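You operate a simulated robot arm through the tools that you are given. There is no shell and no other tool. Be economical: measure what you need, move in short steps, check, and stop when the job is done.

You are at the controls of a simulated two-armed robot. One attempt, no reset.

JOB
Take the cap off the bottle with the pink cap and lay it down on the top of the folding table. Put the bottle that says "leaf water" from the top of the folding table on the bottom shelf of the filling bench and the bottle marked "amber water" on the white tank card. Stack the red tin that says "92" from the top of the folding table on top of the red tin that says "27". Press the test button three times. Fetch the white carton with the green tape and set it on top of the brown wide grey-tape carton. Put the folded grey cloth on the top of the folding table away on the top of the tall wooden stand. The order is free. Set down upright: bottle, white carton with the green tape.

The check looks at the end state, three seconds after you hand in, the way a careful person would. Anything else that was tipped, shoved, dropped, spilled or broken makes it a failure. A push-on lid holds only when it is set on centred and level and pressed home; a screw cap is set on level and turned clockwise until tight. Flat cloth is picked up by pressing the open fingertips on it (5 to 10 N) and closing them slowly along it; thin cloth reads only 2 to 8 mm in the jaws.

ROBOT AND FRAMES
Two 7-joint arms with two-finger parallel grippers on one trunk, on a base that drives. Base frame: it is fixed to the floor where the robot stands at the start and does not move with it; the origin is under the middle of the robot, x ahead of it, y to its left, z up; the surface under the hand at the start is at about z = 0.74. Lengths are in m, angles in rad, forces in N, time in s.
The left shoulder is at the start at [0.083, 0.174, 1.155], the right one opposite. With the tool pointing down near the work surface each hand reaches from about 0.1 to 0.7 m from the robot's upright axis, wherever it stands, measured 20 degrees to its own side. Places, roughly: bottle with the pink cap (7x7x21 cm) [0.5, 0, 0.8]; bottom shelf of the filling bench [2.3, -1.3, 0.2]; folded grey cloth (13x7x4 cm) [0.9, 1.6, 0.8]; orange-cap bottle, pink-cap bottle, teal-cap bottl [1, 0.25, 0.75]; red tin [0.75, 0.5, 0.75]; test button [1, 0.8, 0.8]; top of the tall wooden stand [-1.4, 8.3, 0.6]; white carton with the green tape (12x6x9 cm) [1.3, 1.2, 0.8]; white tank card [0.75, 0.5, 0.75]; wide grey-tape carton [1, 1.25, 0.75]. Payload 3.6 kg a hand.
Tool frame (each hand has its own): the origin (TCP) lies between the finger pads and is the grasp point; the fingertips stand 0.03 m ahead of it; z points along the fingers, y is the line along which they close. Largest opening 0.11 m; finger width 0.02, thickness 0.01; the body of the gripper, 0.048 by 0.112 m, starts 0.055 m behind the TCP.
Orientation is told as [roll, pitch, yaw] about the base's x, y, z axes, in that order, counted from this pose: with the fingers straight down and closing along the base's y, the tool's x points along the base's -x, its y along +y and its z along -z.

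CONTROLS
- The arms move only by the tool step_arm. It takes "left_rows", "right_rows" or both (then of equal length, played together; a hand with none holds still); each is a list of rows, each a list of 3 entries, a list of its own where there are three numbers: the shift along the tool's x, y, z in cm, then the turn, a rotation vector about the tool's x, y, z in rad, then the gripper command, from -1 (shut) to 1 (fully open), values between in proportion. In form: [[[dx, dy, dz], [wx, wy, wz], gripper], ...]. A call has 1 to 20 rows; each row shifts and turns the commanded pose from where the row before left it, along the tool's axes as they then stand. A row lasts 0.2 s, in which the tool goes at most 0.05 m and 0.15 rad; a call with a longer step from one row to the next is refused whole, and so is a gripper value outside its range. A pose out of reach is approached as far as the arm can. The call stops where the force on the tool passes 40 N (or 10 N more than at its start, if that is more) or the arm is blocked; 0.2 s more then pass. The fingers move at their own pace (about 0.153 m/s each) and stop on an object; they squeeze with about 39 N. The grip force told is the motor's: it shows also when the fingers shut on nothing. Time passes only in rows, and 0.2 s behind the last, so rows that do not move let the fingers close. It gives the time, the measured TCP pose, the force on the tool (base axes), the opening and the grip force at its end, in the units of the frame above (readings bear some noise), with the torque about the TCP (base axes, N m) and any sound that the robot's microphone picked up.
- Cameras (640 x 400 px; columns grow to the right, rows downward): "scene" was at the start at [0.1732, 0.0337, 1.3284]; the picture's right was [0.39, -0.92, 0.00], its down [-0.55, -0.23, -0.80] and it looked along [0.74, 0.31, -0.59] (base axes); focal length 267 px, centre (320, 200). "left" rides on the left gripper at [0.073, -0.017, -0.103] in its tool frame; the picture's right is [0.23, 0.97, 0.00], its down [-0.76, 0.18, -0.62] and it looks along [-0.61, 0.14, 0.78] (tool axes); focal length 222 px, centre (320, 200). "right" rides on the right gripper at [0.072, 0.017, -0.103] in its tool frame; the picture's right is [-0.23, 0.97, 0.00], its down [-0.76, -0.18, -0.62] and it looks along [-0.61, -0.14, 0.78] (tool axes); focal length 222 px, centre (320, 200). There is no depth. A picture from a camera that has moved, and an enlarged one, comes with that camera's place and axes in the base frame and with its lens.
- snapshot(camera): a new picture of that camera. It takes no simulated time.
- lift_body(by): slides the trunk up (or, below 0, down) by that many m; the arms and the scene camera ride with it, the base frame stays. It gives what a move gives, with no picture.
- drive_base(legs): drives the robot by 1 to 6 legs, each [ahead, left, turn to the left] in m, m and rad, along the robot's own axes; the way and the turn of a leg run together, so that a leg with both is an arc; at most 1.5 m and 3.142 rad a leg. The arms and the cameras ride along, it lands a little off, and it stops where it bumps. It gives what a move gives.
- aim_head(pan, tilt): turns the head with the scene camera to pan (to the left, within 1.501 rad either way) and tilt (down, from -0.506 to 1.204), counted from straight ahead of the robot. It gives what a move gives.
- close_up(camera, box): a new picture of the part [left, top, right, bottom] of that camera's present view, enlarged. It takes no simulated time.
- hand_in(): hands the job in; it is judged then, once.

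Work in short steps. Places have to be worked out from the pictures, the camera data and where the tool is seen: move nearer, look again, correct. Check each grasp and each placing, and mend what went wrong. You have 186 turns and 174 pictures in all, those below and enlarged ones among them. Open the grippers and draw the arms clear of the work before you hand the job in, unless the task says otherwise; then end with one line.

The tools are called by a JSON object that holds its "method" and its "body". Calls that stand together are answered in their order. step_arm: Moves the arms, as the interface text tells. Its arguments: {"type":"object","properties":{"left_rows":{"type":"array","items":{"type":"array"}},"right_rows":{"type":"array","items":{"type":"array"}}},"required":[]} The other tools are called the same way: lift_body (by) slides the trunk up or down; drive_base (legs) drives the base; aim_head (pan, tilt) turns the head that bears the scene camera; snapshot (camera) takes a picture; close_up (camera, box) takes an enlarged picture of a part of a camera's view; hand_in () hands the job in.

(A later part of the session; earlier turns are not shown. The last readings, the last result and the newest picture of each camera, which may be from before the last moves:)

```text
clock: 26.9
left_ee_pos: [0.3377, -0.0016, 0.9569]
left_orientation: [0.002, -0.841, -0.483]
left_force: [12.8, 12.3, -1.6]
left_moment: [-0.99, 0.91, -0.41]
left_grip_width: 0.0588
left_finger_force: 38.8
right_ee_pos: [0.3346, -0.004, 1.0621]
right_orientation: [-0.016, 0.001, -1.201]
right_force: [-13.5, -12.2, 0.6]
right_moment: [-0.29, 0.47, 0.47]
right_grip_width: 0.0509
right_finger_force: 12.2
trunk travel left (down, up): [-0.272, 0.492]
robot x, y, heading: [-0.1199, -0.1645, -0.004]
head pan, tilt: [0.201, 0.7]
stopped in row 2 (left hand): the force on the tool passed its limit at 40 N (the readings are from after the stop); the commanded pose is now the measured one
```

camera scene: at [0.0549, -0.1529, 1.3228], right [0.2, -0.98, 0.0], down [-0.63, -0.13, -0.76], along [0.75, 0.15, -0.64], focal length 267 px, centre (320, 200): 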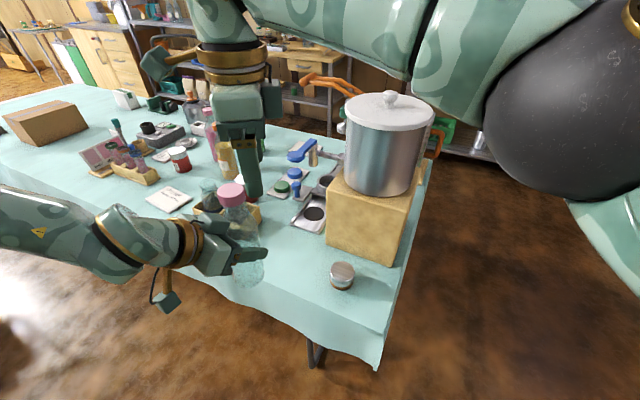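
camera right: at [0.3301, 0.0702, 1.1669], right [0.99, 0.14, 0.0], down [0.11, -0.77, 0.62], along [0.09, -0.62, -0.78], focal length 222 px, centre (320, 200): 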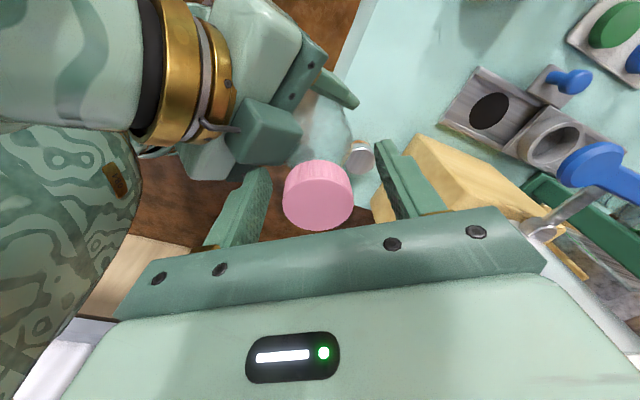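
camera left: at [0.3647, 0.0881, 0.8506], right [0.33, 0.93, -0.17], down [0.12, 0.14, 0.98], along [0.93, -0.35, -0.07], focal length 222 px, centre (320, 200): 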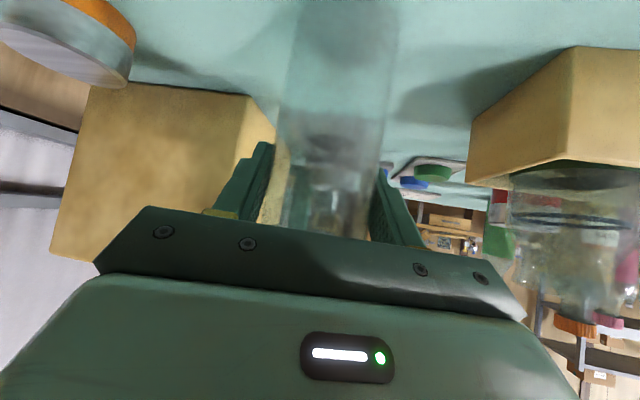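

Right −y finger evidently touched the left gripper's edge (width still 51 mm vs ~37 mm cap). I open, raise, and turn so the fingers lie across the left gripper's axis.

{"method": "step_arm", "body": {"right_rows": [[[0, 0, 0], [0, 0, 0], 0.3], [[0, 0, 0], [0, 0, 0], 0.3], [[0, 0, -3], [0, 0, 0], 0.3], [[0, 0, -3], [0, 0, 0], 0.3], [[0, 0, 0], [0, 0, -0.14], 0.3], [[0, 0, 0], [0, 0, -0.14], 0.3], [[0, 0, 0], [0, 0, -0.14], 0.3], [[0, 0, 0], [0, 0, -0.14], 0.3], [[0, 0, 0], [0, 0, -0.14], 0.3]]}}

{"method": "snapshot", "body": {"camera": "right"}}

{"method": "close_up", "body": {"camera": "scene", "box": [160, 130, 352, 250]}}

```text
clock: 28.9
left_ee_pos: [0.3366, -0.0022, 0.9553]
left_orientation: [0.0, -0.84, -0.49]
left_force: [1.3, -0.3, -0.4]
left_moment: [0.0, -0.04, 0.0]
left_grip_width: 0.0589
left_finger_force: 38.8
right_ee_pos: [0.3393, -0.0043, 1.1195]
right_orientation: [-0.006, 0.006, -0.499]
right_force: [-0.1, -0.7, 0.0]
right_moment: [0.01, -0.03, 0.02]
right_grip_width: 0.0715
right_finger_force: 0.1
trunk travel left (down, up): [-0.272, 0.492]
robot x, y, heading: [-0.1209, -0.1669, -0.005]
head pan, tilt: [0.201, 0.7]
```

```text
138 pictures are left
camera right: at [0.2838, 0.0455, 1.2259], right [0.67, 0.75, -0.01], down [0.59, -0.52, 0.62], along [0.46, -0.42, -0.79], focal length 222 px, centre (320, 200)
```

right: 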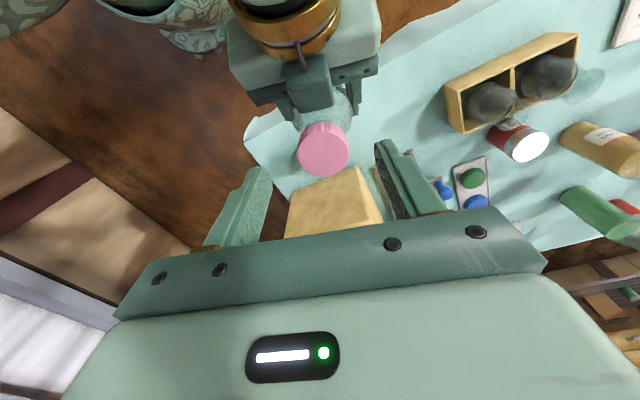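

```text
3.33 times, centred on (256, 190) of scene
camera zoom: at [0.0551, -0.1529, 1.3228], right [0.2, -0.98, 0.0], down [-0.63, -0.13, -0.76], along [0.75, 0.15, -0.64], focal length 890 px, centre (533, 233)
```

zoom: 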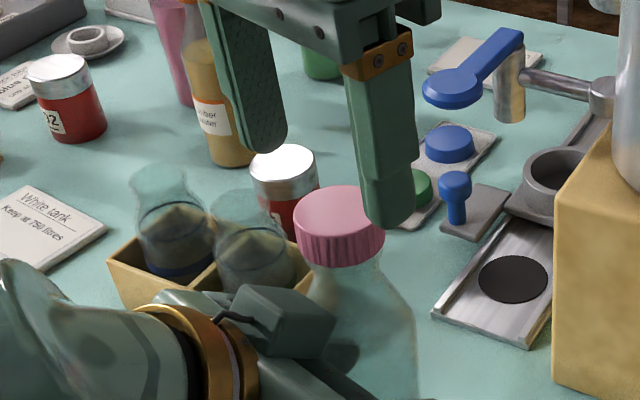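

A box on the left hand sits just behind the bottle neck; with fingers across it there is room. Cap at (0.339,−0.003): I descend to z 1.068 and close.

{"method": "step_arm", "body": {"right_rows": [[[0, 0, 2.6], [0, 0, 0], 0.3], [[0, 0, 2.5], [0, 0, 0], 0.3], [[0, 0, 0], [0, 0, 0], 0.1], [[0, 0, 0], [0, 0, 0], -0.2], [[0, 0, 0], [0, 0, 0], -0.6], [[0, 0, 0], [0, 0, 0], -0.6]]}}

{"method": "snapshot", "body": {"camera": "right"}}

```text
clock: 30.3
left_ee_pos: [0.3365, -0.0037, 0.9561]
left_orientation: [0.001, -0.841, -0.488]
left_force: [-3.6, -7.5, -1.6]
left_moment: [0.63, -0.37, -0.09]
left_grip_width: 0.0592
left_finger_force: 39.1
right_ee_pos: [0.3374, -0.0036, 1.07]
right_orientation: [-0.007, 0.007, -0.501]
right_force: [3.9, 7.7, 0.1]
right_moment: [0.23, -0.08, 0.08]
right_grip_width: 0.0366
right_finger_force: 38.8
trunk travel left (down, up): [-0.272, 0.492]
robot x, y, heading: [-0.1239, -0.1636, -0.001]
head pan, tilt: [0.201, 0.7]
```

```text
136 pictures are left
camera right: at [0.2832, 0.0466, 1.1758], right [0.67, 0.75, -0.01], down [0.59, -0.52, 0.62], along [0.46, -0.42, -0.79], focal length 222 px, centre (320, 200)
```

right: 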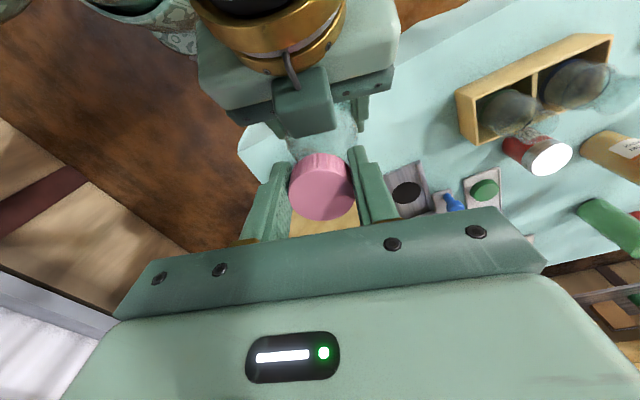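

Cap gripped (36.6 mm). First counter-clockwise stroke of 0.6 rad, with readings.

{"method": "step_arm", "body": {"right_rows": [[[0, 0, 0], [0, 0, -0.12], -0.6], [[0, 0, 0], [0, 0, -0.12], -0.6], [[0, 0, 0], [0, 0, -0.12], -0.6], [[0, 0, 0], [0, 0, -0.12], -0.6], [[0, 0, 0], [0, 0, -0.12], -0.6], [[0, 0, 0], [0, 0, 0], -0.6]]}}

{"method": "snapshot", "body": {"camera": "right"}}

```text
clock: 31.7
left_ee_pos: [0.3365, -0.002, 0.9571]
left_orientation: [0.003, -0.84, -0.489]
left_force: [-6.4, 7.3, 0.1]
left_moment: [-0.98, 0.01, 0.04]
left_grip_width: 0.0592
left_finger_force: 39.2
right_ee_pos: [0.3386, -0.0046, 1.0704]
right_orientation: [-0.002, 0.013, 0.099]
right_force: [6.0, -7.8, -1.1]
right_moment: [0.15, -0.68, -0.09]
right_grip_width: 0.0368
right_finger_force: 39.1
trunk travel left (down, up): [-0.272, 0.492]
robot x, y, heading: [-0.1222, -0.167, -0.002]
head pan, tilt: [0.201, 0.7]
```

```text
135 pictures are left
camera right: at [0.265, 0.0061, 1.1763], right [0.13, 0.99, -0.01], down [0.78, -0.1, 0.62], along [0.61, -0.08, -0.79], focal length 222 px, centre (320, 200)
```

right: 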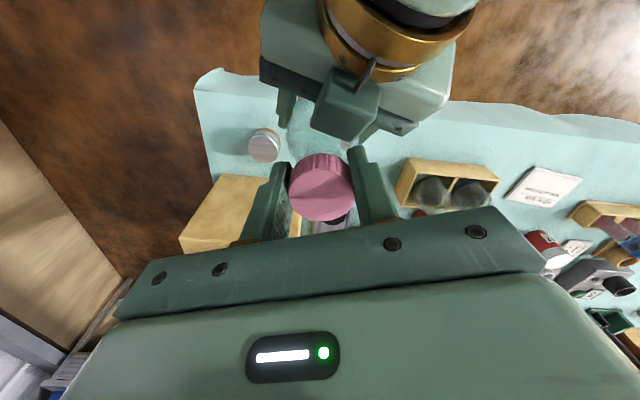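

The cap turned with the hand (low torque). Next I re-grip: open, raise, turn back, lower, close, and turn counter-clockwise again 1.05 rad.

{"method": "step_arm", "body": {"right_rows": [[[0, 0, 0], [0, 0, 0], -0.1], [[0, 0, -3], [0, 0, 0], -0.1], [[0, 0, 0], [0, 0, 0.15], -0.1], [[0, 0, 0], [0, 0, 0.15], -0.1], [[0, 0, 0], [0, 0, 0.15], -0.1], [[0, 0, 0], [0, 0, 0.15], -0.1], [[0, 0, 0], [0, 0, 0.15], -0.1], [[0, 0, 0], [0, 0, 0.15], -0.1], [[0, 0, 0], [0, 0, 0.15], -0.1], [[0, 0, 3], [0, 0, 0], -0.1], [[0, 0, 0], [0, 0, 0], -0.6], [[0, 0, 0], [0, 0, 0], -0.6], [[0, 0, -0.01], [0, 0, -0.15], -0.6], [[0, 0, -0.01], [0, 0, -0.15], -0.6], [[0, 0, -0.01], [0, 0, -0.15], -0.6], [[0, 0, -0.01], [0, 0, -0.15], -0.6], [[0, 0, -0.01], [0, 0, -0.15], -0.6], [[0, 0, -0.01], [0, 0, -0.15], -0.6], [[0, 0, -0.01], [0, 0, -0.15], -0.6]]}}

{"method": "close_up", "body": {"camera": "scene", "box": [160, 130, 352, 250]}}

```text
clock: 35.7
left_ee_pos: [0.3369, -0.003, 0.9568]
left_orientation: [0.001, -0.84, -0.486]
left_force: [-9.3, 6.0, -9.7]
left_moment: [-0.75, -0.06, 0.03]
left_grip_width: 0.0591
left_finger_force: 39.2
right_ee_pos: [0.3381, -0.0047, 1.0712]
right_orientation: [-0.003, 0.011, 0.102]
right_force: [9.3, -5.7, 8.4]
right_moment: [0.02, -1.03, -0.05]
right_grip_width: 0.0368
right_finger_force: 39.0
trunk travel left (down, up): [-0.272, 0.492]
robot x, y, heading: [-0.1209, -0.1722, -0.002]
head pan, tilt: [0.201, 0.7]
```

```text
3.33 times, centred on (256, 190) of scene
camera zoom: at [0.055, -0.1529, 1.3228], right [0.2, -0.98, 0.0], down [-0.63, -0.13, -0.76], along [0.75, 0.15, -0.64], focal length 890 px, centre (533, 233)
```

zoom: 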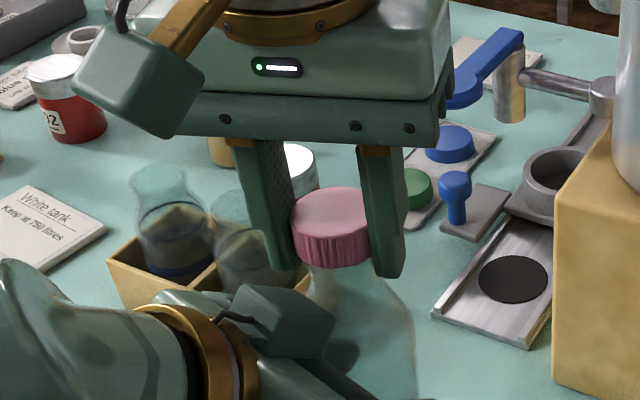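

The 8 N upward push means the thread is backing the cap out. Another stroke with more upward allowance.

{"method": "step_arm", "body": {"right_rows": [[[0, 0, 0], [0, 0, 0], -0.1], [[0, 0, -3], [0, 0, 0], -0.1], [[0, 0, 0], [0, 0, 0.15], -0.1], [[0, 0, 0], [0, 0, 0.15], -0.1], [[0, 0, 0], [0, 0, 0.15], -0.1], [[0, 0, 0], [0, 0, 0.15], -0.1], [[0, 0, 0], [0, 0, 0.15], -0.1], [[0, 0, 0], [0, 0, 0.15], -0.1], [[0, 0, 0], [0, 0, 0.15], -0.1], [[0, 0, 3], [0, 0, 0], -0.1], [[0, 0, 0], [0, 0, 0], -0.6], [[0, 0, 0], [0, 0, 0], -0.6], [[0, 0, -0.05], [0, 0, -0.15], -0.6], [[0, 0, -0.05], [0, 0, -0.15], -0.6], [[0, 0, -0.05], [0, 0, -0.15], -0.6], [[0, 0, -0.05], [0, 0, -0.15], -0.6], [[0, 0, -0.05], [0, 0, -0.15], -0.6], [[0, 0, -0.05], [0, 0, -0.15], -0.6], [[0, 0, -0.05], [0, 0, -0.15], -0.6]]}}

{"method": "step_arm", "body": {"right_rows": [[[0, 0, 0], [0, 0, 0], -0.1], [[0, 0, -3], [0, 0, 0], -0.1], [[0, 0, 0], [0, 0, 0.15], -0.1], [[0, 0, 0], [0, 0, 0.15], -0.1], [[0, 0, 0], [0, 0, 0.15], -0.1], [[0, 0, 0], [0, 0, 0.15], -0.1], [[0, 0, 0], [0, 0, 0.15], -0.1], [[0, 0, 0], [0, 0, 0.15], -0.1], [[0, 0, 0], [0, 0, 0.15], -0.1], [[0, 0, 3], [0, 0, 0], -0.1], [[0, 0, 0], [0, 0, 0], -0.6], [[0, 0, 0], [0, 0, 0], -0.6], [[0, 0, -0.05], [0, 0, -0.15], -0.6], [[0, 0, -0.05], [0, 0, -0.15], -0.6], [[0, 0, -0.05], [0, 0, -0.15], -0.6], [[0, 0, -0.05], [0, 0, -0.15], -0.6], [[0, 0, -0.05], [0, 0, -0.15], -0.6], [[0, 0, -0.05], [0, 0, -0.15], -0.6], [[0, 0, -0.05], [0, 0, -0.15], -0.6]]}}

{"method": "close_up", "body": {"camera": "scene", "box": [160, 130, 352, 250]}}

```text
clock: 39.7
left_ee_pos: [0.3374, -0.0029, 0.9568]
left_orientation: [0.002, -0.843, -0.488]
left_force: [-13.4, 3.3, -3.0]
left_moment: [-0.68, -0.61, 0.01]
left_grip_width: 0.0589
left_finger_force: 38.8
right_ee_pos: [0.3394, -0.0041, 1.074]
right_orientation: [-0.005, 0.011, 0.101]
right_force: [15.1, -3.6, 2.4]
right_moment: [0.32, -1.12, -0.04]
right_grip_width: 0.0364
right_finger_force: 39.2
trunk travel left (down, up): [-0.272, 0.492]
robot x, y, heading: [-0.1227, -0.1697, -0.0]
head pan, tilt: [0.201, 0.7]
```

```text
clock: 43.7
left_ee_pos: [0.3378, -0.0022, 0.9573]
left_orientation: [0.003, -0.843, -0.488]
left_force: [-10.1, 10.8, 11.0]
left_moment: [-1.14, -0.4, 0.03]
left_grip_width: 0.0589
left_finger_force: 39.1
right_ee_pos: [0.3389, -0.0026, 1.0791]
right_orientation: [-0.006, 0.01, 0.101]
right_force: [11.5, -11.2, -12.3]
right_moment: [-0.11, -0.92, -0.05]
right_grip_width: 0.036
right_finger_force: 39.1
trunk travel left (down, up): [-0.272, 0.492]
robot x, y, heading: [-0.1186, -0.1697, -0.002]
head pan, tilt: [0.201, 0.7]
```

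```text
3.33 times, centred on (256, 190) of scene
camera zoom: at [0.055, -0.1529, 1.3228], right [0.2, -0.98, 0.0], down [-0.63, -0.13, -0.76], along [0.75, 0.15, -0.64], focal length 890 px, centre (533, 233)
```

zoom: 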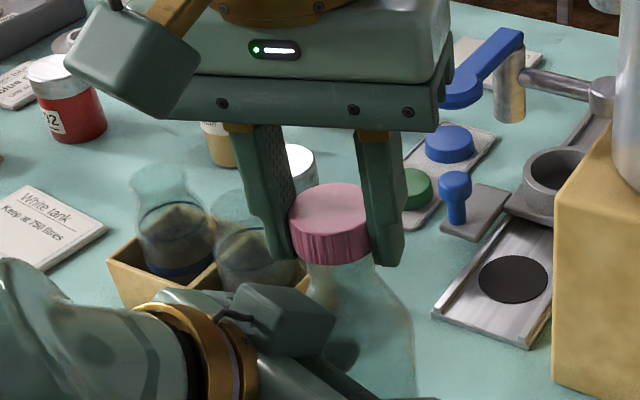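

Thread still engaged (−12 N when pulled). Two more strokes with a smaller rise.

{"method": "step_arm", "body": {"right_rows": [[[0, 0, 0], [0, 0, 0], -0.1], [[0, 0, -3], [0, 0, 0], -0.1], [[0, 0, 0], [0, 0, 0.15], -0.1], [[0, 0, 0], [0, 0, 0.15], -0.1], [[0, 0, 0], [0, 0, 0.15], -0.1], [[0, 0, 0], [0, 0, 0.15], -0.1], [[0, 0, 0], [0, 0, 0.15], -0.1], [[0, 0, 0], [0, 0, 0.15], -0.1], [[0, 0, 0], [0, 0, 0.15], -0.1], [[0, 0, 3.2], [0, 0, 0], -0.1], [[0, 0, 0], [0, 0, 0], -0.6], [[0, 0, 0], [0, 0, 0], -0.6], [[0, 0, -0.03], [0, 0, -0.15], -0.6], [[0, 0, -0.03], [0, 0, -0.15], -0.6], [[0, 0, -0.03], [0, 0, -0.15], -0.6], [[0, 0, -0.03], [0, 0, -0.15], -0.6], [[0, 0, -0.03], [0, 0, -0.15], -0.6], [[0, 0, -0.03], [0, 0, -0.15], -0.6], [[0, 0, -0.03], [0, 0, -0.15], -0.6]]}}

{"method": "step_arm", "body": {"right_rows": [[[0, 0, 0], [0, 0, 0], -0.1], [[0, 0, -3], [0, 0, 0], -0.1], [[0, 0, 0], [0, 0, 0.15], -0.1], [[0, 0, 0], [0, 0, 0.15], -0.1], [[0, 0, 0], [0, 0, 0.15], -0.1], [[0, 0, 0], [0, 0, 0.15], -0.1], [[0, 0, 0], [0, 0, 0.15], -0.1], [[0, 0, 0], [0, 0, 0.15], -0.1], [[0, 0, 0], [0, 0, 0.15], -0.1], [[0, 0, 3], [0, 0, 0], -0.1], [[0, 0, 0], [0, 0, 0], -0.6], [[0, 0, 0], [0, 0, 0], -0.6], [[0, 0, -0.03], [0, 0, -0.15], -0.6], [[0, 0, -0.03], [0, 0, -0.15], -0.6], [[0, 0, -0.03], [0, 0, -0.15], -0.6], [[0, 0, -0.03], [0, 0, -0.15], -0.6], [[0, 0, -0.03], [0, 0, -0.15], -0.6], [[0, 0, -0.03], [0, 0, -0.15], -0.6], [[0, 0, -0.03], [0, 0, -0.15], -0.6]]}}

{"method": "close_up", "body": {"camera": "scene", "box": [160, 130, 352, 250]}}

```text
clock: 47.7
left_ee_pos: [0.3374, -0.0025, 0.9555]
left_orientation: [0.003, -0.843, -0.489]
left_force: [-6.9, 6.6, 1.2]
left_moment: [-0.65, -0.74, 0.08]
left_grip_width: 0.0591
left_finger_force: 38.5
right_ee_pos: [0.3363, -0.003, 1.0788]
right_orientation: [-0.004, 0.012, 0.1]
right_force: [6.4, -6.3, -1.3]
right_moment: [-0.12, -0.12, -0.07]
right_grip_width: 0.0366
right_finger_force: 39.0
trunk travel left (down, up): [-0.272, 0.492]
robot x, y, heading: [-0.1204, -0.1711, 0.0]
head pan, tilt: [0.201, 0.7]
```

```text
clock: 51.7
left_ee_pos: [0.3369, -0.0033, 0.957]
left_orientation: [0.004, -0.842, -0.487]
left_force: [-2.5, 3.2, -5.4]
left_moment: [-0.47, -0.23, 0.04]
left_grip_width: 0.0587
left_finger_force: 38.7
right_ee_pos: [0.3374, -0.0029, 1.0802]
right_orientation: [-0.004, 0.012, 0.101]
right_force: [3.2, -4.5, 4.9]
right_moment: [-0.01, -0.15, -0.05]
right_grip_width: 0.0366
right_finger_force: 39.2
trunk travel left (down, up): [-0.272, 0.492]
robot x, y, heading: [-0.1219, -0.1693, -0.001]
head pan, tilt: [0.201, 0.7]
```

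```text
3.33 times, centred on (256, 190) of scene
camera zoom: at [0.055, -0.1529, 1.3228], right [0.2, -0.98, 0.0], down [-0.63, -0.13, -0.76], along [0.75, 0.15, -0.64], focal length 890 px, centre (533, 233)
```

zoom: 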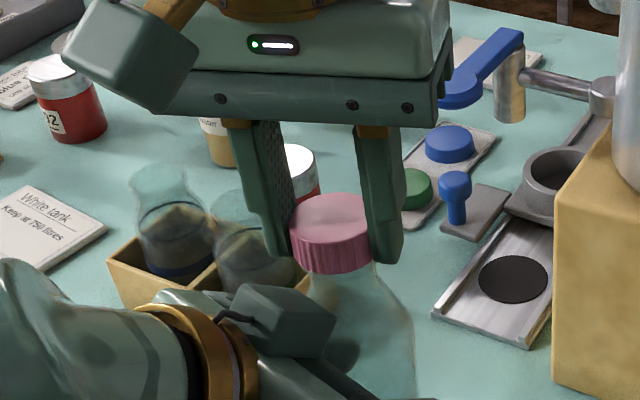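

Forces have dropped; I test by lifting the cap 1.5 cm gently.

{"method": "step_arm", "body": {"right_rows": [[[0, 0, -0.3], [0, 0, -0.05], -0.6], [[0, 0, -0.4], [0, 0, 0], -0.6], [[0, 0, -0.4], [0, 0, 0], -0.6], [[0, 0, -0.4], [0, 0, 0], -0.6]]}}

{"method": "close_up", "body": {"camera": "scene", "box": [160, 130, 352, 250]}}

```text
clock: 52.7
left_ee_pos: [0.3377, -0.0019, 0.957]
left_orientation: [0.0, -0.842, -0.487]
left_force: [1.0, 0.9, -0.5]
left_moment: [-0.02, -0.02, -0.06]
left_grip_width: 0.0591
left_finger_force: 39.3
right_ee_pos: [0.3364, -0.003, 1.0952]
right_orientation: [-0.003, 0.016, 0.15]
right_force: [-0.1, -0.3, -0.3]
right_moment: [0.03, 0.01, 0.0]
right_grip_width: 0.0401
right_finger_force: 1.2
trunk travel left (down, up): [-0.272, 0.492]
robot x, y, heading: [-0.1206, -0.1693, -0.007]
head pan, tilt: [0.201, 0.7]
```

```text
3.33 times, centred on (256, 190) of scene
camera zoom: at [0.0549, -0.1528, 1.3229], right [0.2, -0.98, 0.0], down [-0.63, -0.13, -0.76], along [0.75, 0.15, -0.64], focal length 890 px, centre (533, 233)
```

zoom: 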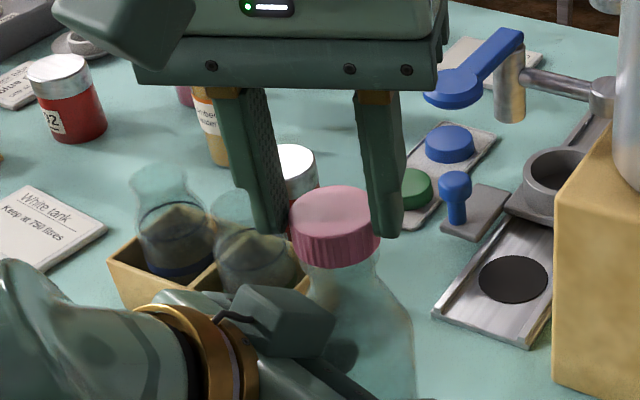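

The fingers slid up off the cap — my rise allowance (in cm) was too large. I re-grip lower at z 1.067 and turn again with only a tiny rise.

{"method": "step_arm", "body": {"right_rows": [[[0, 0, -1.5], [0, 0, 0], 0], [[0, 0, 0], [0, 0, 0.15], 0], [[0, 0, 0], [0, 0, 0.15], 0], [[0, 0, 0], [0, 0, 0.15], 0], [[0, 0, 0], [0, 0, 0.15], -0.1], [[0, 0, 0], [0, 0, 0.15], -0.1], [[0, 0, 0], [0, 0, 0.15], -0.1], [[0, 0, 0], [0, 0, 0.15], -0.1], [[0, 0, 2.3], [0, 0, 0], -0.1], [[0, 0, 2], [0, 0, 0], -0.1], [[0, 0, 0], [0, 0, 0], -0.6], [[0, 0, 0], [0, 0, 0], -0.6], [[0, 0, -0.007], [0, 0, -0.15], -0.6], [[0, 0, -0.007], [0, 0, -0.15], -0.6], [[0, 0, -0.007], [0, 0, -0.15], -0.6], [[0, 0, -0.007], [0, 0, -0.15], -0.6], [[0, 0, -0.007], [0, 0, -0.15], -0.6], [[0, 0, -0.007], [0, 0, -0.15], -0.6], [[0, 0, -0.007], [0, 0, -0.15], -0.6]]}}

{"method": "close_up", "body": {"camera": "scene", "box": [160, 130, 352, 250]}}

```text
clock: 56.7
left_ee_pos: [0.3369, -0.0021, 0.9563]
left_orientation: [0.001, -0.842, -0.488]
left_force: [-0.7, 1.8, -0.2]
left_moment: [-0.47, -0.14, 0.68]
left_grip_width: 0.0588
left_finger_force: 39.3
right_ee_pos: [0.3373, -0.0037, 1.0678]
right_orientation: [-0.003, 0.011, 0.151]
right_force: [-0.4, -2.5, -0.7]
right_moment: [0.21, 0.11, -0.69]
right_grip_width: 0.0369
right_finger_force: 39.0
trunk travel left (down, up): [-0.272, 0.492]
robot x, y, heading: [-0.1234, -0.1677, -0.002]
head pan, tilt: [0.201, 0.7]
```

```text
3.33 times, centred on (256, 190) of scene
camera zoom: at [0.055, -0.1529, 1.3228], right [0.2, -0.98, 0.0], down [-0.63, -0.13, -0.76], along [0.75, 0.15, -0.64], focal length 890 px, centre (533, 233)
```

zoom: 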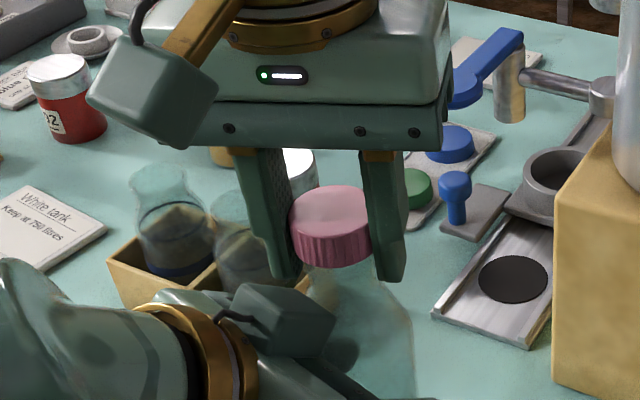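

Torque −0.69 N·m now shows a real turning grip. I continue with another stroke of the same kind.

{"method": "step_arm", "body": {"right_rows": [[[0, 0, 0], [0, 0, 0], -0.1], [[0, 0, -3], [0, 0, 0], -0.1], [[0, 0, 0], [0, 0, 0.15], -0.1], [[0, 0, 0], [0, 0, 0.15], -0.1], [[0, 0, 0], [0, 0, 0.15], -0.1], [[0, 0, 0], [0, 0, 0.15], -0.1], [[0, 0, 0], [0, 0, 0.15], -0.1], [[0, 0, 0], [0, 0, 0.15], -0.1], [[0, 0, 0], [0, 0, 0.15], -0.1], [[0, 0, 3], [0, 0, 0], -0.1], [[0, 0, 0], [0, 0, 0], -0.9], [[0, 0, 0], [0, 0, 0], -0.9], [[0, 0, -0.007], [0, 0, -0.15], -0.9], [[0, 0, -0.007], [0, 0, -0.15], -0.9], [[0, 0, -0.007], [0, 0, -0.15], -0.9], [[0, 0, -0.007], [0, 0, -0.15], -0.9], [[0, 0, -0.007], [0, 0, -0.15], -0.9], [[0, 0, -0.007], [0, 0, -0.15], -0.9], [[0, 0, -0.007], [0, 0, -0.15], -0.9]]}}

{"method": "close_up", "body": {"camera": "scene", "box": [160, 130, 352, 250]}}

{"method": "snapshot", "body": {"camera": "left"}}

```text
clock: 60.7
left_ee_pos: [0.337, -0.0023, 0.9556]
left_orientation: [0.003, -0.843, -0.487]
left_force: [0.4, 0.1, 2.1]
left_moment: [-0.13, 0.17, 0.55]
left_grip_width: 0.0588
left_finger_force: 39.0
right_ee_pos: [0.3363, -0.006, 1.0682]
right_orientation: [-0.004, 0.013, 0.152]
right_force: [-1.1, -0.1, -2.6]
right_moment: [0.21, -0.04, -0.58]
right_grip_width: 0.0368
right_finger_force: 38.7
trunk travel left (down, up): [-0.272, 0.492]
robot x, y, heading: [-0.1191, -0.1716, 0.002]
head pan, tilt: [0.201, 0.7]
```

```text
3.33 times, centred on (256, 190) of scene
camera zoom: at [0.055, -0.1529, 1.3228], right [0.2, -0.98, 0.0], down [-0.63, -0.13, -0.76], along [0.75, 0.15, -0.64], focal length 890 px, centre (533, 233)
```

zoom: 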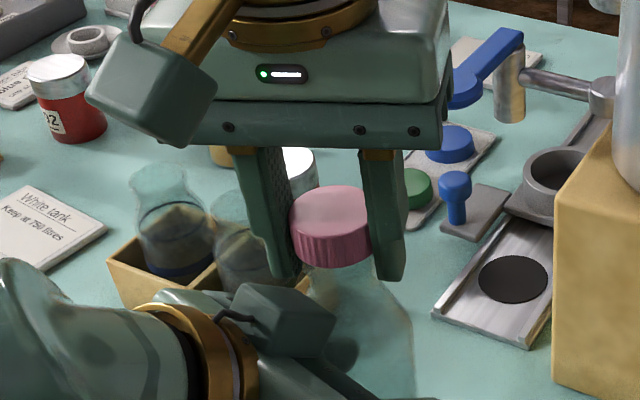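

```text
128 pictures are left
camera left: at [0.218, 0.0396, 0.9711], right [0.32, 0.93, -0.17], down [0.12, 0.14, 0.98], along [0.94, -0.34, -0.07], focal length 222 px, centre (320, 200)
```

left: 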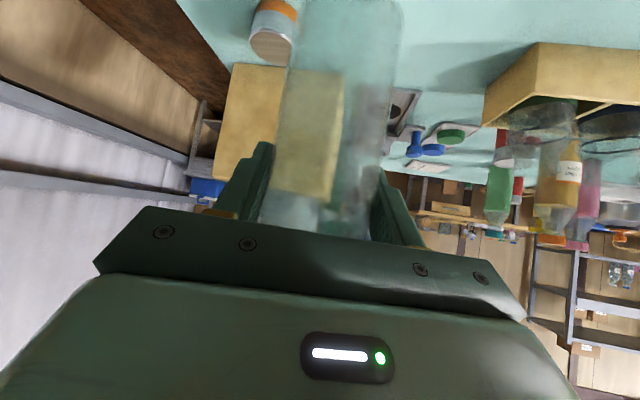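

Torque now builds at stroke end, perhaps the end of the thread. I test a straight pull in 1 mm steps from this low grip.

{"method": "step_arm", "body": {"right_rows": [[[0, 0, -0.1], [0, 0, 0], -0.9], [[0, 0, -0.1], [0, 0, 0], -0.9], [[0, 0, -0.1], [0, 0, 0], -0.9], [[0, 0, -0.1], [0, 0, 0], -0.9]]}}

```text
clock: 61.7
left_ee_pos: [0.3371, -0.004, 0.958]
left_orientation: [0.003, -0.846, -0.489]
left_force: [-3.2, 9.4, 30.1]
left_moment: [-1.24, -0.63, 0.09]
left_grip_width: 0.0591
left_finger_force: 39.4
right_ee_pos: [0.3364, -0.0039, 1.0711]
right_orientation: [-0.005, 0.011, 0.149]
right_force: [3.7, -10.3, -31.1]
right_moment: [0.13, 0.22, -0.1]
right_grip_width: 0.0369
right_finger_force: 39.0
trunk travel left (down, up): [-0.272, 0.492]
robot x, y, heading: [-0.1181, -0.1716, 0.0]
head pan, tilt: [0.201, 0.7]
```

A 31 N pull does not free it. I go back down, and probe: turn clockwise 0.3 rad while gripped to see whether the cap is free or stuck.

{"method": "step_arm", "body": {"right_rows": [[[0, 0, 0.4], [0, 0, 0], -0.9], [[0, 0, 0], [0, 0, 0.1], -0.9], [[0, 0, 0], [0, 0, 0.1], -0.9], [[0, 0, 0], [0, 0, 0.1], -0.9]]}}

{"method": "step_arm", "body": {"right_rows": [[[0, 0, 0], [0, 0, -0.1], -0.9], [[0, 0, 0], [0, 0, -0.1], -0.9]]}}

{"method": "step_arm", "body": {"right_rows": [[[0, 0, 0], [0, 0, -0.1], -0.9], [[0, 0, 0], [0, 0, -0.1], -0.9]]}}

```text
clock: 62.7
left_ee_pos: [0.3373, -0.003, 0.9551]
left_orientation: [0.0, -0.839, -0.488]
left_force: [3.8, -8.0, 2.8]
left_moment: [0.44, -0.4, -0.02]
left_grip_width: 0.0589
left_finger_force: 39.0
right_ee_pos: [0.3363, -0.0033, 1.0695]
right_orientation: [-0.004, 0.012, -0.149]
right_force: [-3.4, 8.0, -2.5]
right_moment: [0.36, 0.81, 0.03]
right_grip_width: 0.0368
right_finger_force: 38.8
trunk travel left (down, up): [-0.272, 0.492]
robot x, y, heading: [-0.1177, -0.1673, -0.002]
head pan, tilt: [0.201, 0.7]
```

```text
clock: 63.3
left_ee_pos: [0.3381, -0.0028, 0.9563]
left_orientation: [0.001, -0.84, -0.486]
left_force: [10.2, -5.9, -0.8]
left_moment: [0.11, 0.69, 0.0]
left_grip_width: 0.059
left_finger_force: 39.3
right_ee_pos: [0.337, -0.0022, 1.0676]
right_orientation: [-0.002, 0.013, 0.048]
right_force: [-9.1, 6.9, 0.3]
right_moment: [0.59, 0.48, 0.0]
right_grip_width: 0.0368
right_finger_force: 38.8
trunk travel left (down, up): [-0.272, 0.492]
robot x, y, heading: [-0.1183, -0.169, -0.004]
head pan, tilt: [0.201, 0.7]
```

```text
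clock: 63.9
left_ee_pos: [0.3365, -0.0035, 0.9559]
left_orientation: [0.002, -0.839, -0.488]
left_force: [2.4, -0.3, -1.5]
left_moment: [0.01, 0.3, -0.01]
left_grip_width: 0.0592
left_finger_force: 39.4
right_ee_pos: [0.3381, -0.0042, 1.0688]
right_orientation: [-0.003, 0.01, 0.252]
right_force: [-3.5, -0.2, -0.5]
right_moment: [0.0, 0.0, 0.0]
right_grip_width: 0.0366
right_finger_force: 39.6
trunk travel left (down, up): [-0.272, 0.492]
robot x, y, heading: [-0.1224, -0.1683, -0.003]
head pan, tilt: [0.201, 0.7]
```

Readings went to zero moment on the right hand — the cap may have just come free. I lift gently.

{"method": "step_arm", "body": {"right_rows": [[[0, 0, -0.3], [0, 0, 0], -0.9], [[0, 0, -0.5], [0, 0, 0], -0.9], [[0, 0, -1], [0, 0, 0], -0.9]]}}

{"method": "close_up", "body": {"camera": "scene", "box": [160, 130, 352, 250]}}

```text
clock: 64.7
left_ee_pos: [0.3363, -0.0035, 0.9569]
left_orientation: [0.001, -0.843, -0.49]
left_force: [0.0, -0.3, -1.1]
left_moment: [0.0, 0.03, 0.0]
left_grip_width: 0.0593
left_finger_force: 38.7
right_ee_pos: [0.3373, -0.0035, 1.0858]
right_orientation: [-0.001, 0.013, 0.249]
right_force: [0.1, 0.0, 0.2]
right_moment: [0.01, 0.01, 0.03]
right_grip_width: 0.0368
right_finger_force: 38.8
trunk travel left (down, up): [-0.272, 0.492]
robot x, y, heading: [-0.1207, -0.17, -0.003]
head pan, tilt: [0.201, 0.7]
```

```text
3.33 times, centred on (256, 190) of scene
camera zoom: at [0.0549, -0.1529, 1.3229], right [0.2, -0.98, 0.0], down [-0.63, -0.13, -0.76], along [0.75, 0.15, -0.64], focal length 890 px, centre (533, 233)
```

zoom: 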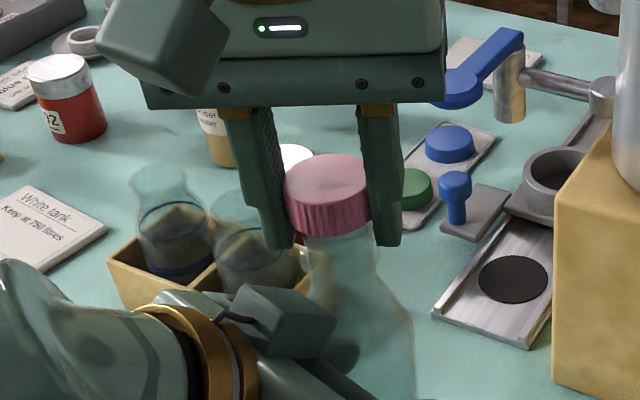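

The cap is off. I raise the right hand with the cap, then carry the bottle back over its old place with the left hand.

{"method": "step_arm", "body": {"left_rows": [[[0, 0, 0], [0, 0, 0], -0.5], [[0, 0, 0], [0, 0, 0], -0.5], [[-1.8, 2.8, 2], [0, 0, 0], -0.5], [[-1.8, 2.8, 2], [0, 0, 0], -0.5], [[-1.8, 2.8, 2], [0, 0, 0], -0.5], [[-1.75, 2.8, 2], [0, 0, 0], -0.5]], "right_rows": [[[0, 0, -3], [0, 0, 0], -0.9], [[0, 0, -3], [0, 0, 0], -0.9], [[0, -3, 0], [0, 0, 0], -0.9], [[0, -3, 0], [0, 0, 0], -0.9], [[0, -3, 0], [0, 0, 0], -0.9], [[0, 0, 0], [0, 0, 0], -0.9]]}}

{"method": "snapshot", "body": {"camera": "scene"}}

```text
clock: 66.1
left_ee_pos: [0.4848, 0.0448, 0.9552]
left_orientation: [-0.001, -0.841, -0.485]
left_force: [0.0, -0.3, -1.7]
left_moment: [0.01, 0.01, -0.02]
left_grip_width: 0.0589
left_finger_force: 38.8
right_ee_pos: [0.3584, -0.096, 1.1469]
right_orientation: [-0.002, 0.015, 0.249]
right_force: [0.4, -0.2, 0.6]
right_moment: [-0.01, 0.0, 0.03]
right_grip_width: 0.0367
right_finger_force: 38.7
right hand out of reach, approached as far as the arm can: row 2
trunk travel left (down, up): [-0.272, 0.492]
robot x, y, heading: [-0.1185, -0.1699, 0.003]
head pan, tilt: [0.201, 0.7]
```

```text
126 pictures are left
camera scene: at [0.0556, -0.1524, 1.3227], right [0.2, -0.98, 0.0], down [-0.63, -0.13, -0.76], along [0.75, 0.15, -0.65], focal length 267 px, centre (320, 200)
```

scene: 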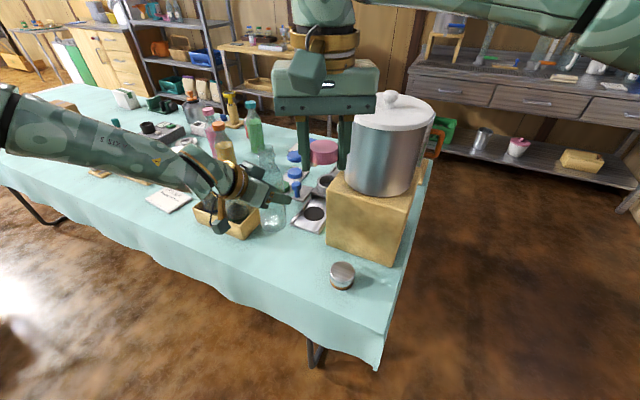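

Now I lower the bottle to the table in its old place, the last centimetre slowly.

{"method": "step_arm", "body": {"left_rows": [[[2.1, 0, 1.88], [0, 0, 0], -0.5], [[2.1, 0, 1.88], [0, 0, 0], -0.5], [[2.1, 0, 1.88], [0, 0, 0], -0.5], [[2.0, 0, 1.79], [0, 0, 0], -0.5], [[0.3, 0, 0.27], [0, 0, 0], -0.5], [[0.15, 0, 0.14], [0, 0, 0], -0.5]]}}

{"method": "snapshot", "body": {"camera": "left"}}

```text
clock: 67.5
left_ee_pos: [0.4839, 0.045, 0.8384]
left_orientation: [0.002, -0.842, -0.488]
left_force: [0.2, 0.0, 0.6]
left_moment: [-0.01, -0.01, -0.01]
left_grip_width: 0.0589
left_finger_force: 39.4
right_ee_pos: [0.3581, -0.0954, 1.1461]
right_orientation: [-0.001, 0.012, 0.25]
right_force: [-0.4, -0.5, 0.2]
right_moment: [-0.02, -0.03, -0.01]
right_grip_width: 0.0369
right_finger_force: 39.3
trunk travel left (down, up): [-0.272, 0.492]
robot x, y, heading: [-0.1215, -0.1699, -0.003]
head pan, tilt: [0.201, 0.7]
```

```text
125 pictures are left
camera left: at [0.3649, 0.0883, 0.8534], right [0.32, 0.93, -0.17], down [0.12, 0.14, 0.98], along [0.94, -0.34, -0.07], focal length 222 px, centre (320, 200)
```

left: 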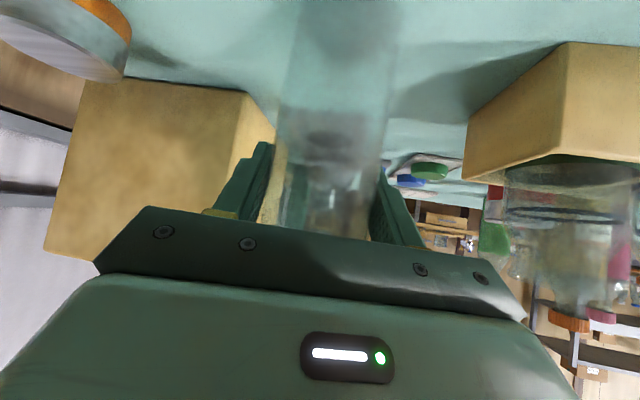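

Weight is being taken (fz from −1.5 to +0.6). I lower 2 mm more to confirm contact.

{"method": "step_arm", "body": {"left_rows": [[[0.15, 0, 0.13], [0, 0, 0], -0.5], [[0.07, 0, 0.07], [0, 0, 0], -0.5]]}}

```text
clock: 68.1
left_ee_pos: [0.4842, 0.0465, 0.8382]
left_orientation: [0.004, -0.843, -0.49]
left_force: [-1.9, 1.6, 13.4]
left_moment: [0.01, 0.04, -0.02]
left_grip_width: 0.0588
left_finger_force: 38.9
right_ee_pos: [0.3551, -0.0967, 1.1479]
right_orientation: [-0.001, 0.012, 0.249]
right_force: [0.3, -0.2, 0.5]
right_moment: [0.01, -0.02, 0.0]
right_grip_width: 0.0369
right_finger_force: 39.2
trunk travel left (down, up): [-0.272, 0.492]
robot x, y, heading: [-0.1201, -0.1674, 0.001]
head pan, tilt: [0.201, 0.7]
```

Bottle is on the table. I ease the load, open slowly, and withdraw along the tool axis.

{"method": "step_arm", "body": {"left_rows": [[[-0.12, 0, -0.1], [0, 0, 0], -0.5], [[0, 0, 0], [0, 0, 0], 0.3], [[0, 0, 0], [0, 0, 0], 0.7], [[0, 0, 0], [0, 0, 0], 1], [[0, 0, 0], [0, 0, 0], 1], [[0, 0, -3.5], [0, 0, 0], 1], [[0, 0, -3.5], [0, 0, 0], 1], [[0, 0, -3.5], [0, 0, 0], 1], [[0, 0, -3.5], [0, 0, 0], 1], [[-3, 0, -3], [0, 0, 0], 1], [[-3, 0, -3], [0, 0, 0], 1]]}}

{"method": "snapshot", "body": {"camera": "scene"}}

```text
clock: 70.5
left_ee_pos: [0.3863, 0.0972, 1.0148]
left_orientation: [0.001, -0.843, -0.488]
left_force: [-0.5, 0.1, 0.8]
left_moment: [0.02, 0.01, 0.02]
left_grip_width: 0.1102
left_finger_force: 0.0
right_ee_pos: [0.3559, -0.0965, 1.1465]
right_orientation: [-0.003, 0.01, 0.248]
right_force: [0.8, -0.2, -0.8]
right_moment: [-0.01, 0.0, 0.0]
right_grip_width: 0.0366
right_finger_force: 39.0
trunk travel left (down, up): [-0.272, 0.492]
robot x, y, heading: [-0.1195, -0.1701, -0.004]
head pan, tilt: [0.201, 0.7]
```

```text
124 pictures are left
camera scene: at [0.054, -0.1535, 1.3231], right [0.2, -0.98, 0.0], down [-0.63, -0.13, -0.77], along [0.75, 0.15, -0.64], focal length 267 px, centre (320, 200)
```

scene: 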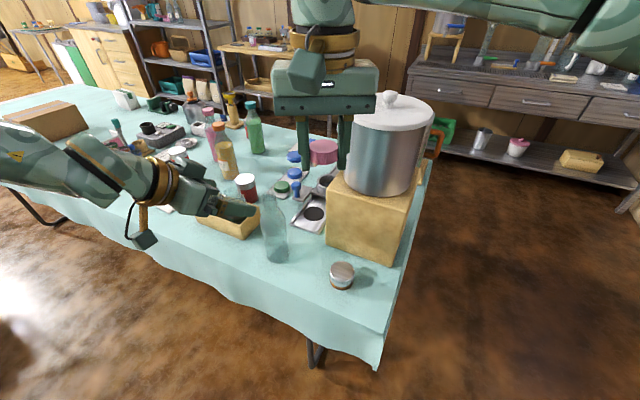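

Bottle stands upright without its cap. I restore the left hand to straight-down at height, then shift the base left to place the cap.

{"method": "step_arm", "body": {"left_rows": [[[-3.6, 0, -3.3], [0, 0, 0], 1], [[-3.6, 0, -3.3], [0, 0, 0], 1], [[0, 3, 0], [-0.093, 0, -0.083], 1], [[0, 3, 0], [-0.093, 0, -0.083], 1], [[0, 3, 0], [-0.093, 0, -0.083], 1], [[0, 3, 0], [-0.089, 0, -0.08], 1], [[0, 3, 0], [0, 0.14, 0], 1], [[0, 0, 0], [0, 0.14, 0], 1], [[0, 0, 0], [0, 0.14, 0], 1], [[0, 0, 0], [0, 0.14, 0], 1], [[0, 0, 0], [0, 0.14, 0], 1], [[0, 0, 0], [0, 0.142, 0], 1]]}}

{"method": "drive_base", "body": {"legs": [[0.05, 0.42, 0]]}}

{"method": "snapshot", "body": {"camera": "scene"}}

{"method": "snapshot", "body": {"camera": "right"}}

```text
clock: 73.1
left_ee_pos: [0.4236, 0.2153, 1.1036]
left_orientation: [0.007, -0.053, -0.059]
left_force: [0.5, 0.1, -0.4]
left_moment: [-0.03, 0.02, 0.04]
left_grip_width: 0.1098
left_finger_force: 0.0
left hand out of reach, approached as far as the arm can: row 2, 3, 7
right_ee_pos: [0.3587, -0.0973, 1.1445]
right_orientation: [-0.002, 0.011, 0.249]
right_force: [-0.2, -0.3, -0.8]
right_moment: [0.0, 0.04, -0.03]
right_grip_width: 0.0369
right_finger_force: 38.5
trunk travel left (down, up): [-0.272, 0.492]
robot x, y, heading: [-0.121, -0.1691, -0.0]
head pan, tilt: [0.201, 0.7]
```

```text
clock: 75.7
left_ee_pos: [0.4741, 0.6359, 1.104]
left_orientation: [0.009, -0.057, -0.055]
left_force: [0.3, 0.0, -0.2]
left_moment: [0.02, 0.01, -0.03]
left_grip_width: 0.1099
left_finger_force: 0.1
right_ee_pos: [0.4076, 0.324, 1.1469]
right_orientation: [-0.003, 0.012, 0.251]
right_force: [0.2, 0.6, -0.4]
right_moment: [-0.01, 0.02, -0.02]
right_grip_width: 0.0362
right_finger_force: 38.8
trunk travel left (down, up): [-0.272, 0.492]
robot x, y, heading: [-0.0704, 0.2489, -0.003]
head pan, tilt: [0.201, 0.7]
```

```text
123 pictures are left
camera scene: at [0.1056, 0.2668, 1.3228], right [0.2, -0.98, 0.0], down [-0.63, -0.13, -0.76], along [0.75, 0.15, -0.64], focal length 267 px, centre (320, 200)
```

scene: 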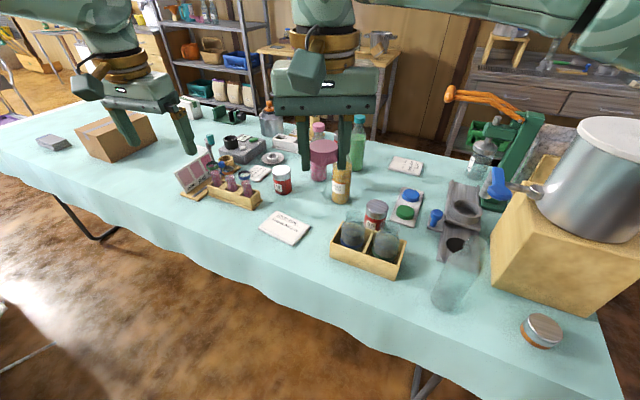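

```text
122 pictures are left
camera right: at [0.3351, 0.3225, 1.2521], right [-0.02, 1.0, -0.01], down [0.79, 0.02, 0.61], along [0.61, 0.01, -0.79], focal length 222 px, centre (320, 200)
```

right: 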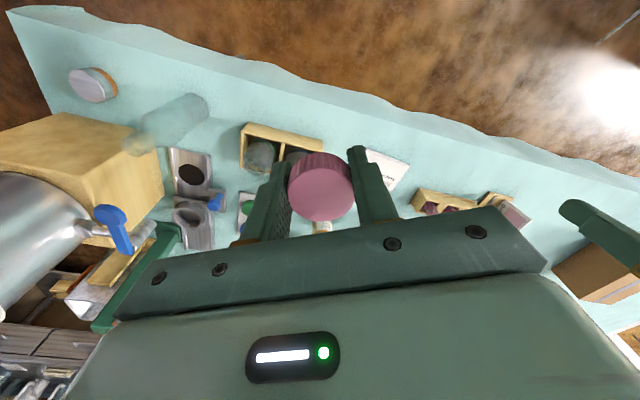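

Free table area in front of the crate: I'll set the cap down at about (0.46, 0.24). First move over and descend to z≈0.80.

{"method": "step_arm", "body": {"right_rows": [[[-1.4, -4.7, 0], [0, 0, 0], -0.9], [[-1.4, -4.7, 0], [0, 0, 0], -0.9], [[0, 0, 4.3], [0, 0, 0], -0.9], [[0, 0, 4.3], [0, 0, 0], -0.9], [[0, 0, 4.3], [0, 0, 0], -0.9], [[0, 0, 4.3], [0, 0, 0], -0.9], [[0, 0, 4.3], [0, 0, 0], -0.9], [[0, 0, 4.3], [0, 0, 0], -0.9], [[0, 0, 4.3], [0, 0, 0], -0.9], [[0, 0, 4.3], [0, 0, 0], -0.9], [[0, 0, 0], [0, 0, 0], -0.9]]}}

{"method": "snapshot", "body": {"camera": "right"}}

```text
clock: 78.1
left_ee_pos: [0.473, 0.6347, 1.1039]
left_orientation: [0.008, -0.056, -0.056]
left_force: [-0.6, 0.4, 0.5]
left_moment: [-0.02, 0.05, -0.01]
left_grip_width: 0.1098
left_finger_force: 0.1
right_ee_pos: [0.4412, 0.2555, 0.7998]
right_orientation: [-0.002, 0.012, 0.25]
right_force: [-0.9, -0.1, 0.6]
right_moment: [-0.02, 0.0, 0.0]
right_grip_width: 0.0365
right_finger_force: 39.5
right hand out of reach, approached as far as the arm can: row 2
trunk travel left (down, up): [-0.272, 0.492]
robot x, y, heading: [-0.0665, 0.2492, -0.0]
head pan, tilt: [0.201, 0.7]
```

```text
121 pictures are left
camera right: at [0.3683, 0.2545, 0.9059], right [-0.02, 1.0, 0.0], down [0.79, 0.02, 0.61], along [0.61, 0.01, -0.79], focal length 222 px, centre (320, 200)
```

right: 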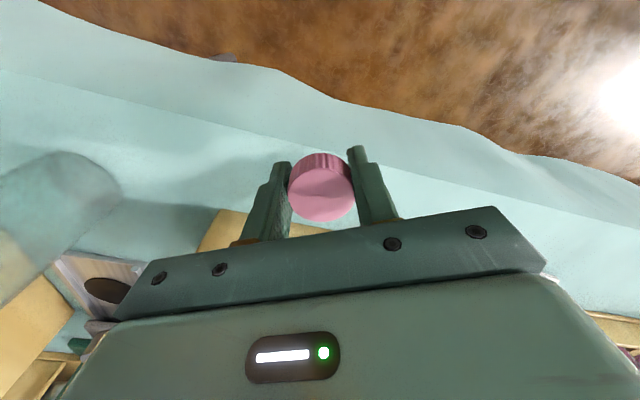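

The table-top edge here is at x≈0.435, so I move 4 cm inward to x≈0.48 before lowering until touch.

{"method": "step_arm", "body": {"right_rows": [[[-2, -0.5, 0], [0, 0, 0], -0.9], [[-2, -0.5, 0], [0, 0, 0], -0.9], [[0, 0, 1], [0, 0, 0], -0.9], [[0, 0, 0.7], [0, 0, 0], -0.9], [[0, 0, 0.5], [0, 0, 0], -0.9]]}}

{"method": "snapshot", "body": {"camera": "right"}}

{"method": "close_up", "body": {"camera": "scene", "box": [240, 180, 480, 330]}}

```text
clock: 79.3
left_ee_pos: [0.4742, 0.6338, 1.1043]
left_orientation: [0.009, -0.056, -0.056]
left_force: [0.0, 0.2, 1.2]
left_moment: [-0.07, -0.02, -0.02]
left_grip_width: 0.11
left_finger_force: 0.0
right_ee_pos: [0.4832, 0.2566, 0.7782]
right_orientation: [-0.002, 0.012, 0.249]
right_force: [-0.8, -0.6, -0.7]
right_moment: [-0.01, -0.01, 0.01]
right_grip_width: 0.0365
right_finger_force: 39.3
trunk travel left (down, up): [-0.272, 0.492]
robot x, y, heading: [-0.0695, 0.2497, 0.002]
head pan, tilt: [0.201, 0.7]
```

```text
120 pictures are left
camera right: at [0.41, 0.2559, 0.884], right [-0.02, 1.0, 0.0], down [0.79, 0.02, 0.61], along [0.61, 0.01, -0.79], focal length 222 px, centre (320, 200)
```

right: 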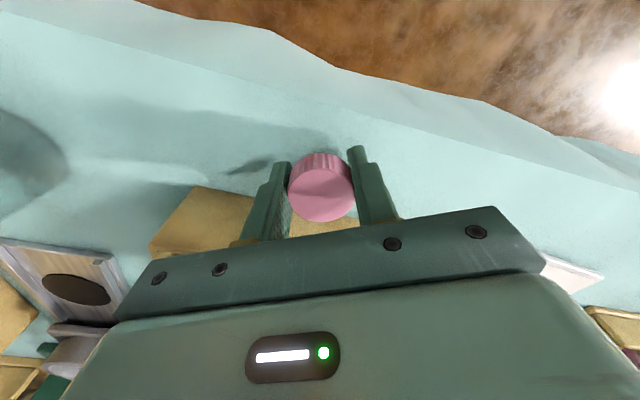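

```text
2.67 times, centred on (360, 255) of scene
camera zoom: at [0.1056, 0.2659, 1.3228], right [0.2, -0.98, 0.0], down [-0.63, -0.13, -0.76], along [0.75, 0.15, -0.64], focal length 712 px, centre (213, 53)
```

zoom: 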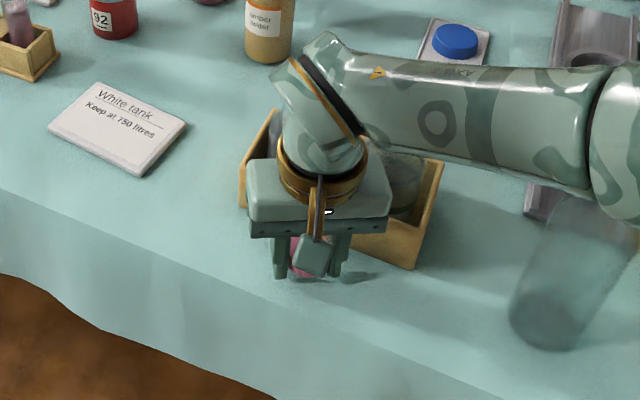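

Good clearances. Lower slowly to fingertip touch.

{"method": "step_arm", "body": {"right_rows": [[[0, 0, 0.3], [0, 0, 0], -0.9], [[0, 0, 0.3], [0, 0, 0], -0.9], [[0, 0, 0.2], [0, 0, 0], -0.9]]}}

```text
clock: 80.1
left_ee_pos: [0.4745, 0.6344, 1.1035]
left_orientation: [0.01, -0.056, -0.055]
left_force: [-0.4, -0.5, 0.7]
left_moment: [-0.01, -0.02, 0.0]
left_grip_width: 0.1101
left_finger_force: 0.0
right_ee_pos: [0.4815, 0.2577, 0.7712]
right_orientation: [-0.002, 0.013, 0.25]
right_force: [-0.1, -0.1, -0.4]
right_moment: [-0.02, -0.02, -0.01]
right_grip_width: 0.0366
right_finger_force: 39.1
trunk travel left (down, up): [-0.272, 0.492]
robot x, y, heading: [-0.0698, 0.252, 0.006]
head pan, tilt: [0.201, 0.7]
```

Tips are within ~1 mm of the cloth; I open slowly so the cap drops flat, then look.

{"method": "step_arm", "body": {"right_rows": [[[0, 0, 0.1], [0, 0, 0], -0.9], [[0, 0, 0], [0, 0, 0], -0.3], [[0, 0, 0], [0, 0, 0], -0.2], [[0, 0, 0], [0, 0, 0], 0], [[0, 0, -3], [0, 0, 0], 0.1], [[0, 0, -5], [0, 0, 0], 0.1], [[0, 0, -5], [0, 0, 0], 0.1]]}}

{"method": "snapshot", "body": {"camera": "right"}}

```text
clock: 81.7
left_ee_pos: [0.4741, 0.6346, 1.1045]
left_orientation: [0.009, -0.056, -0.056]
left_force: [0.5, -0.1, 0.2]
left_moment: [0.02, 0.02, 0.02]
left_grip_width: 0.11
left_finger_force: 0.1
right_ee_pos: [0.4826, 0.2607, 0.9016]
right_orientation: [-0.002, 0.014, 0.251]
right_force: [-0.2, -1.2, -0.8]
right_moment: [-0.02, 0.0, 0.01]
right_grip_width: 0.0606
right_finger_force: 0.1
trunk travel left (down, up): [-0.272, 0.492]
robot x, y, heading: [-0.0701, 0.2473, -0.004]
head pan, tilt: [0.201, 0.7]
```

```text
118 pictures are left
camera right: at [0.4093, 0.2592, 1.007], right [-0.02, 1.0, 0.0], down [0.79, 0.02, 0.61], along [0.61, 0.01, -0.79], focal length 222 px, centre (320, 200)
```

right: 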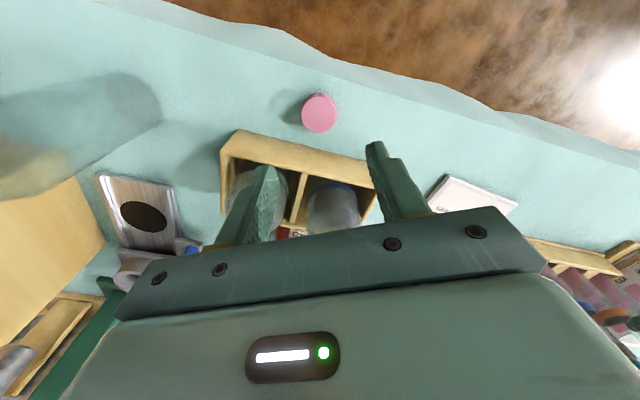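

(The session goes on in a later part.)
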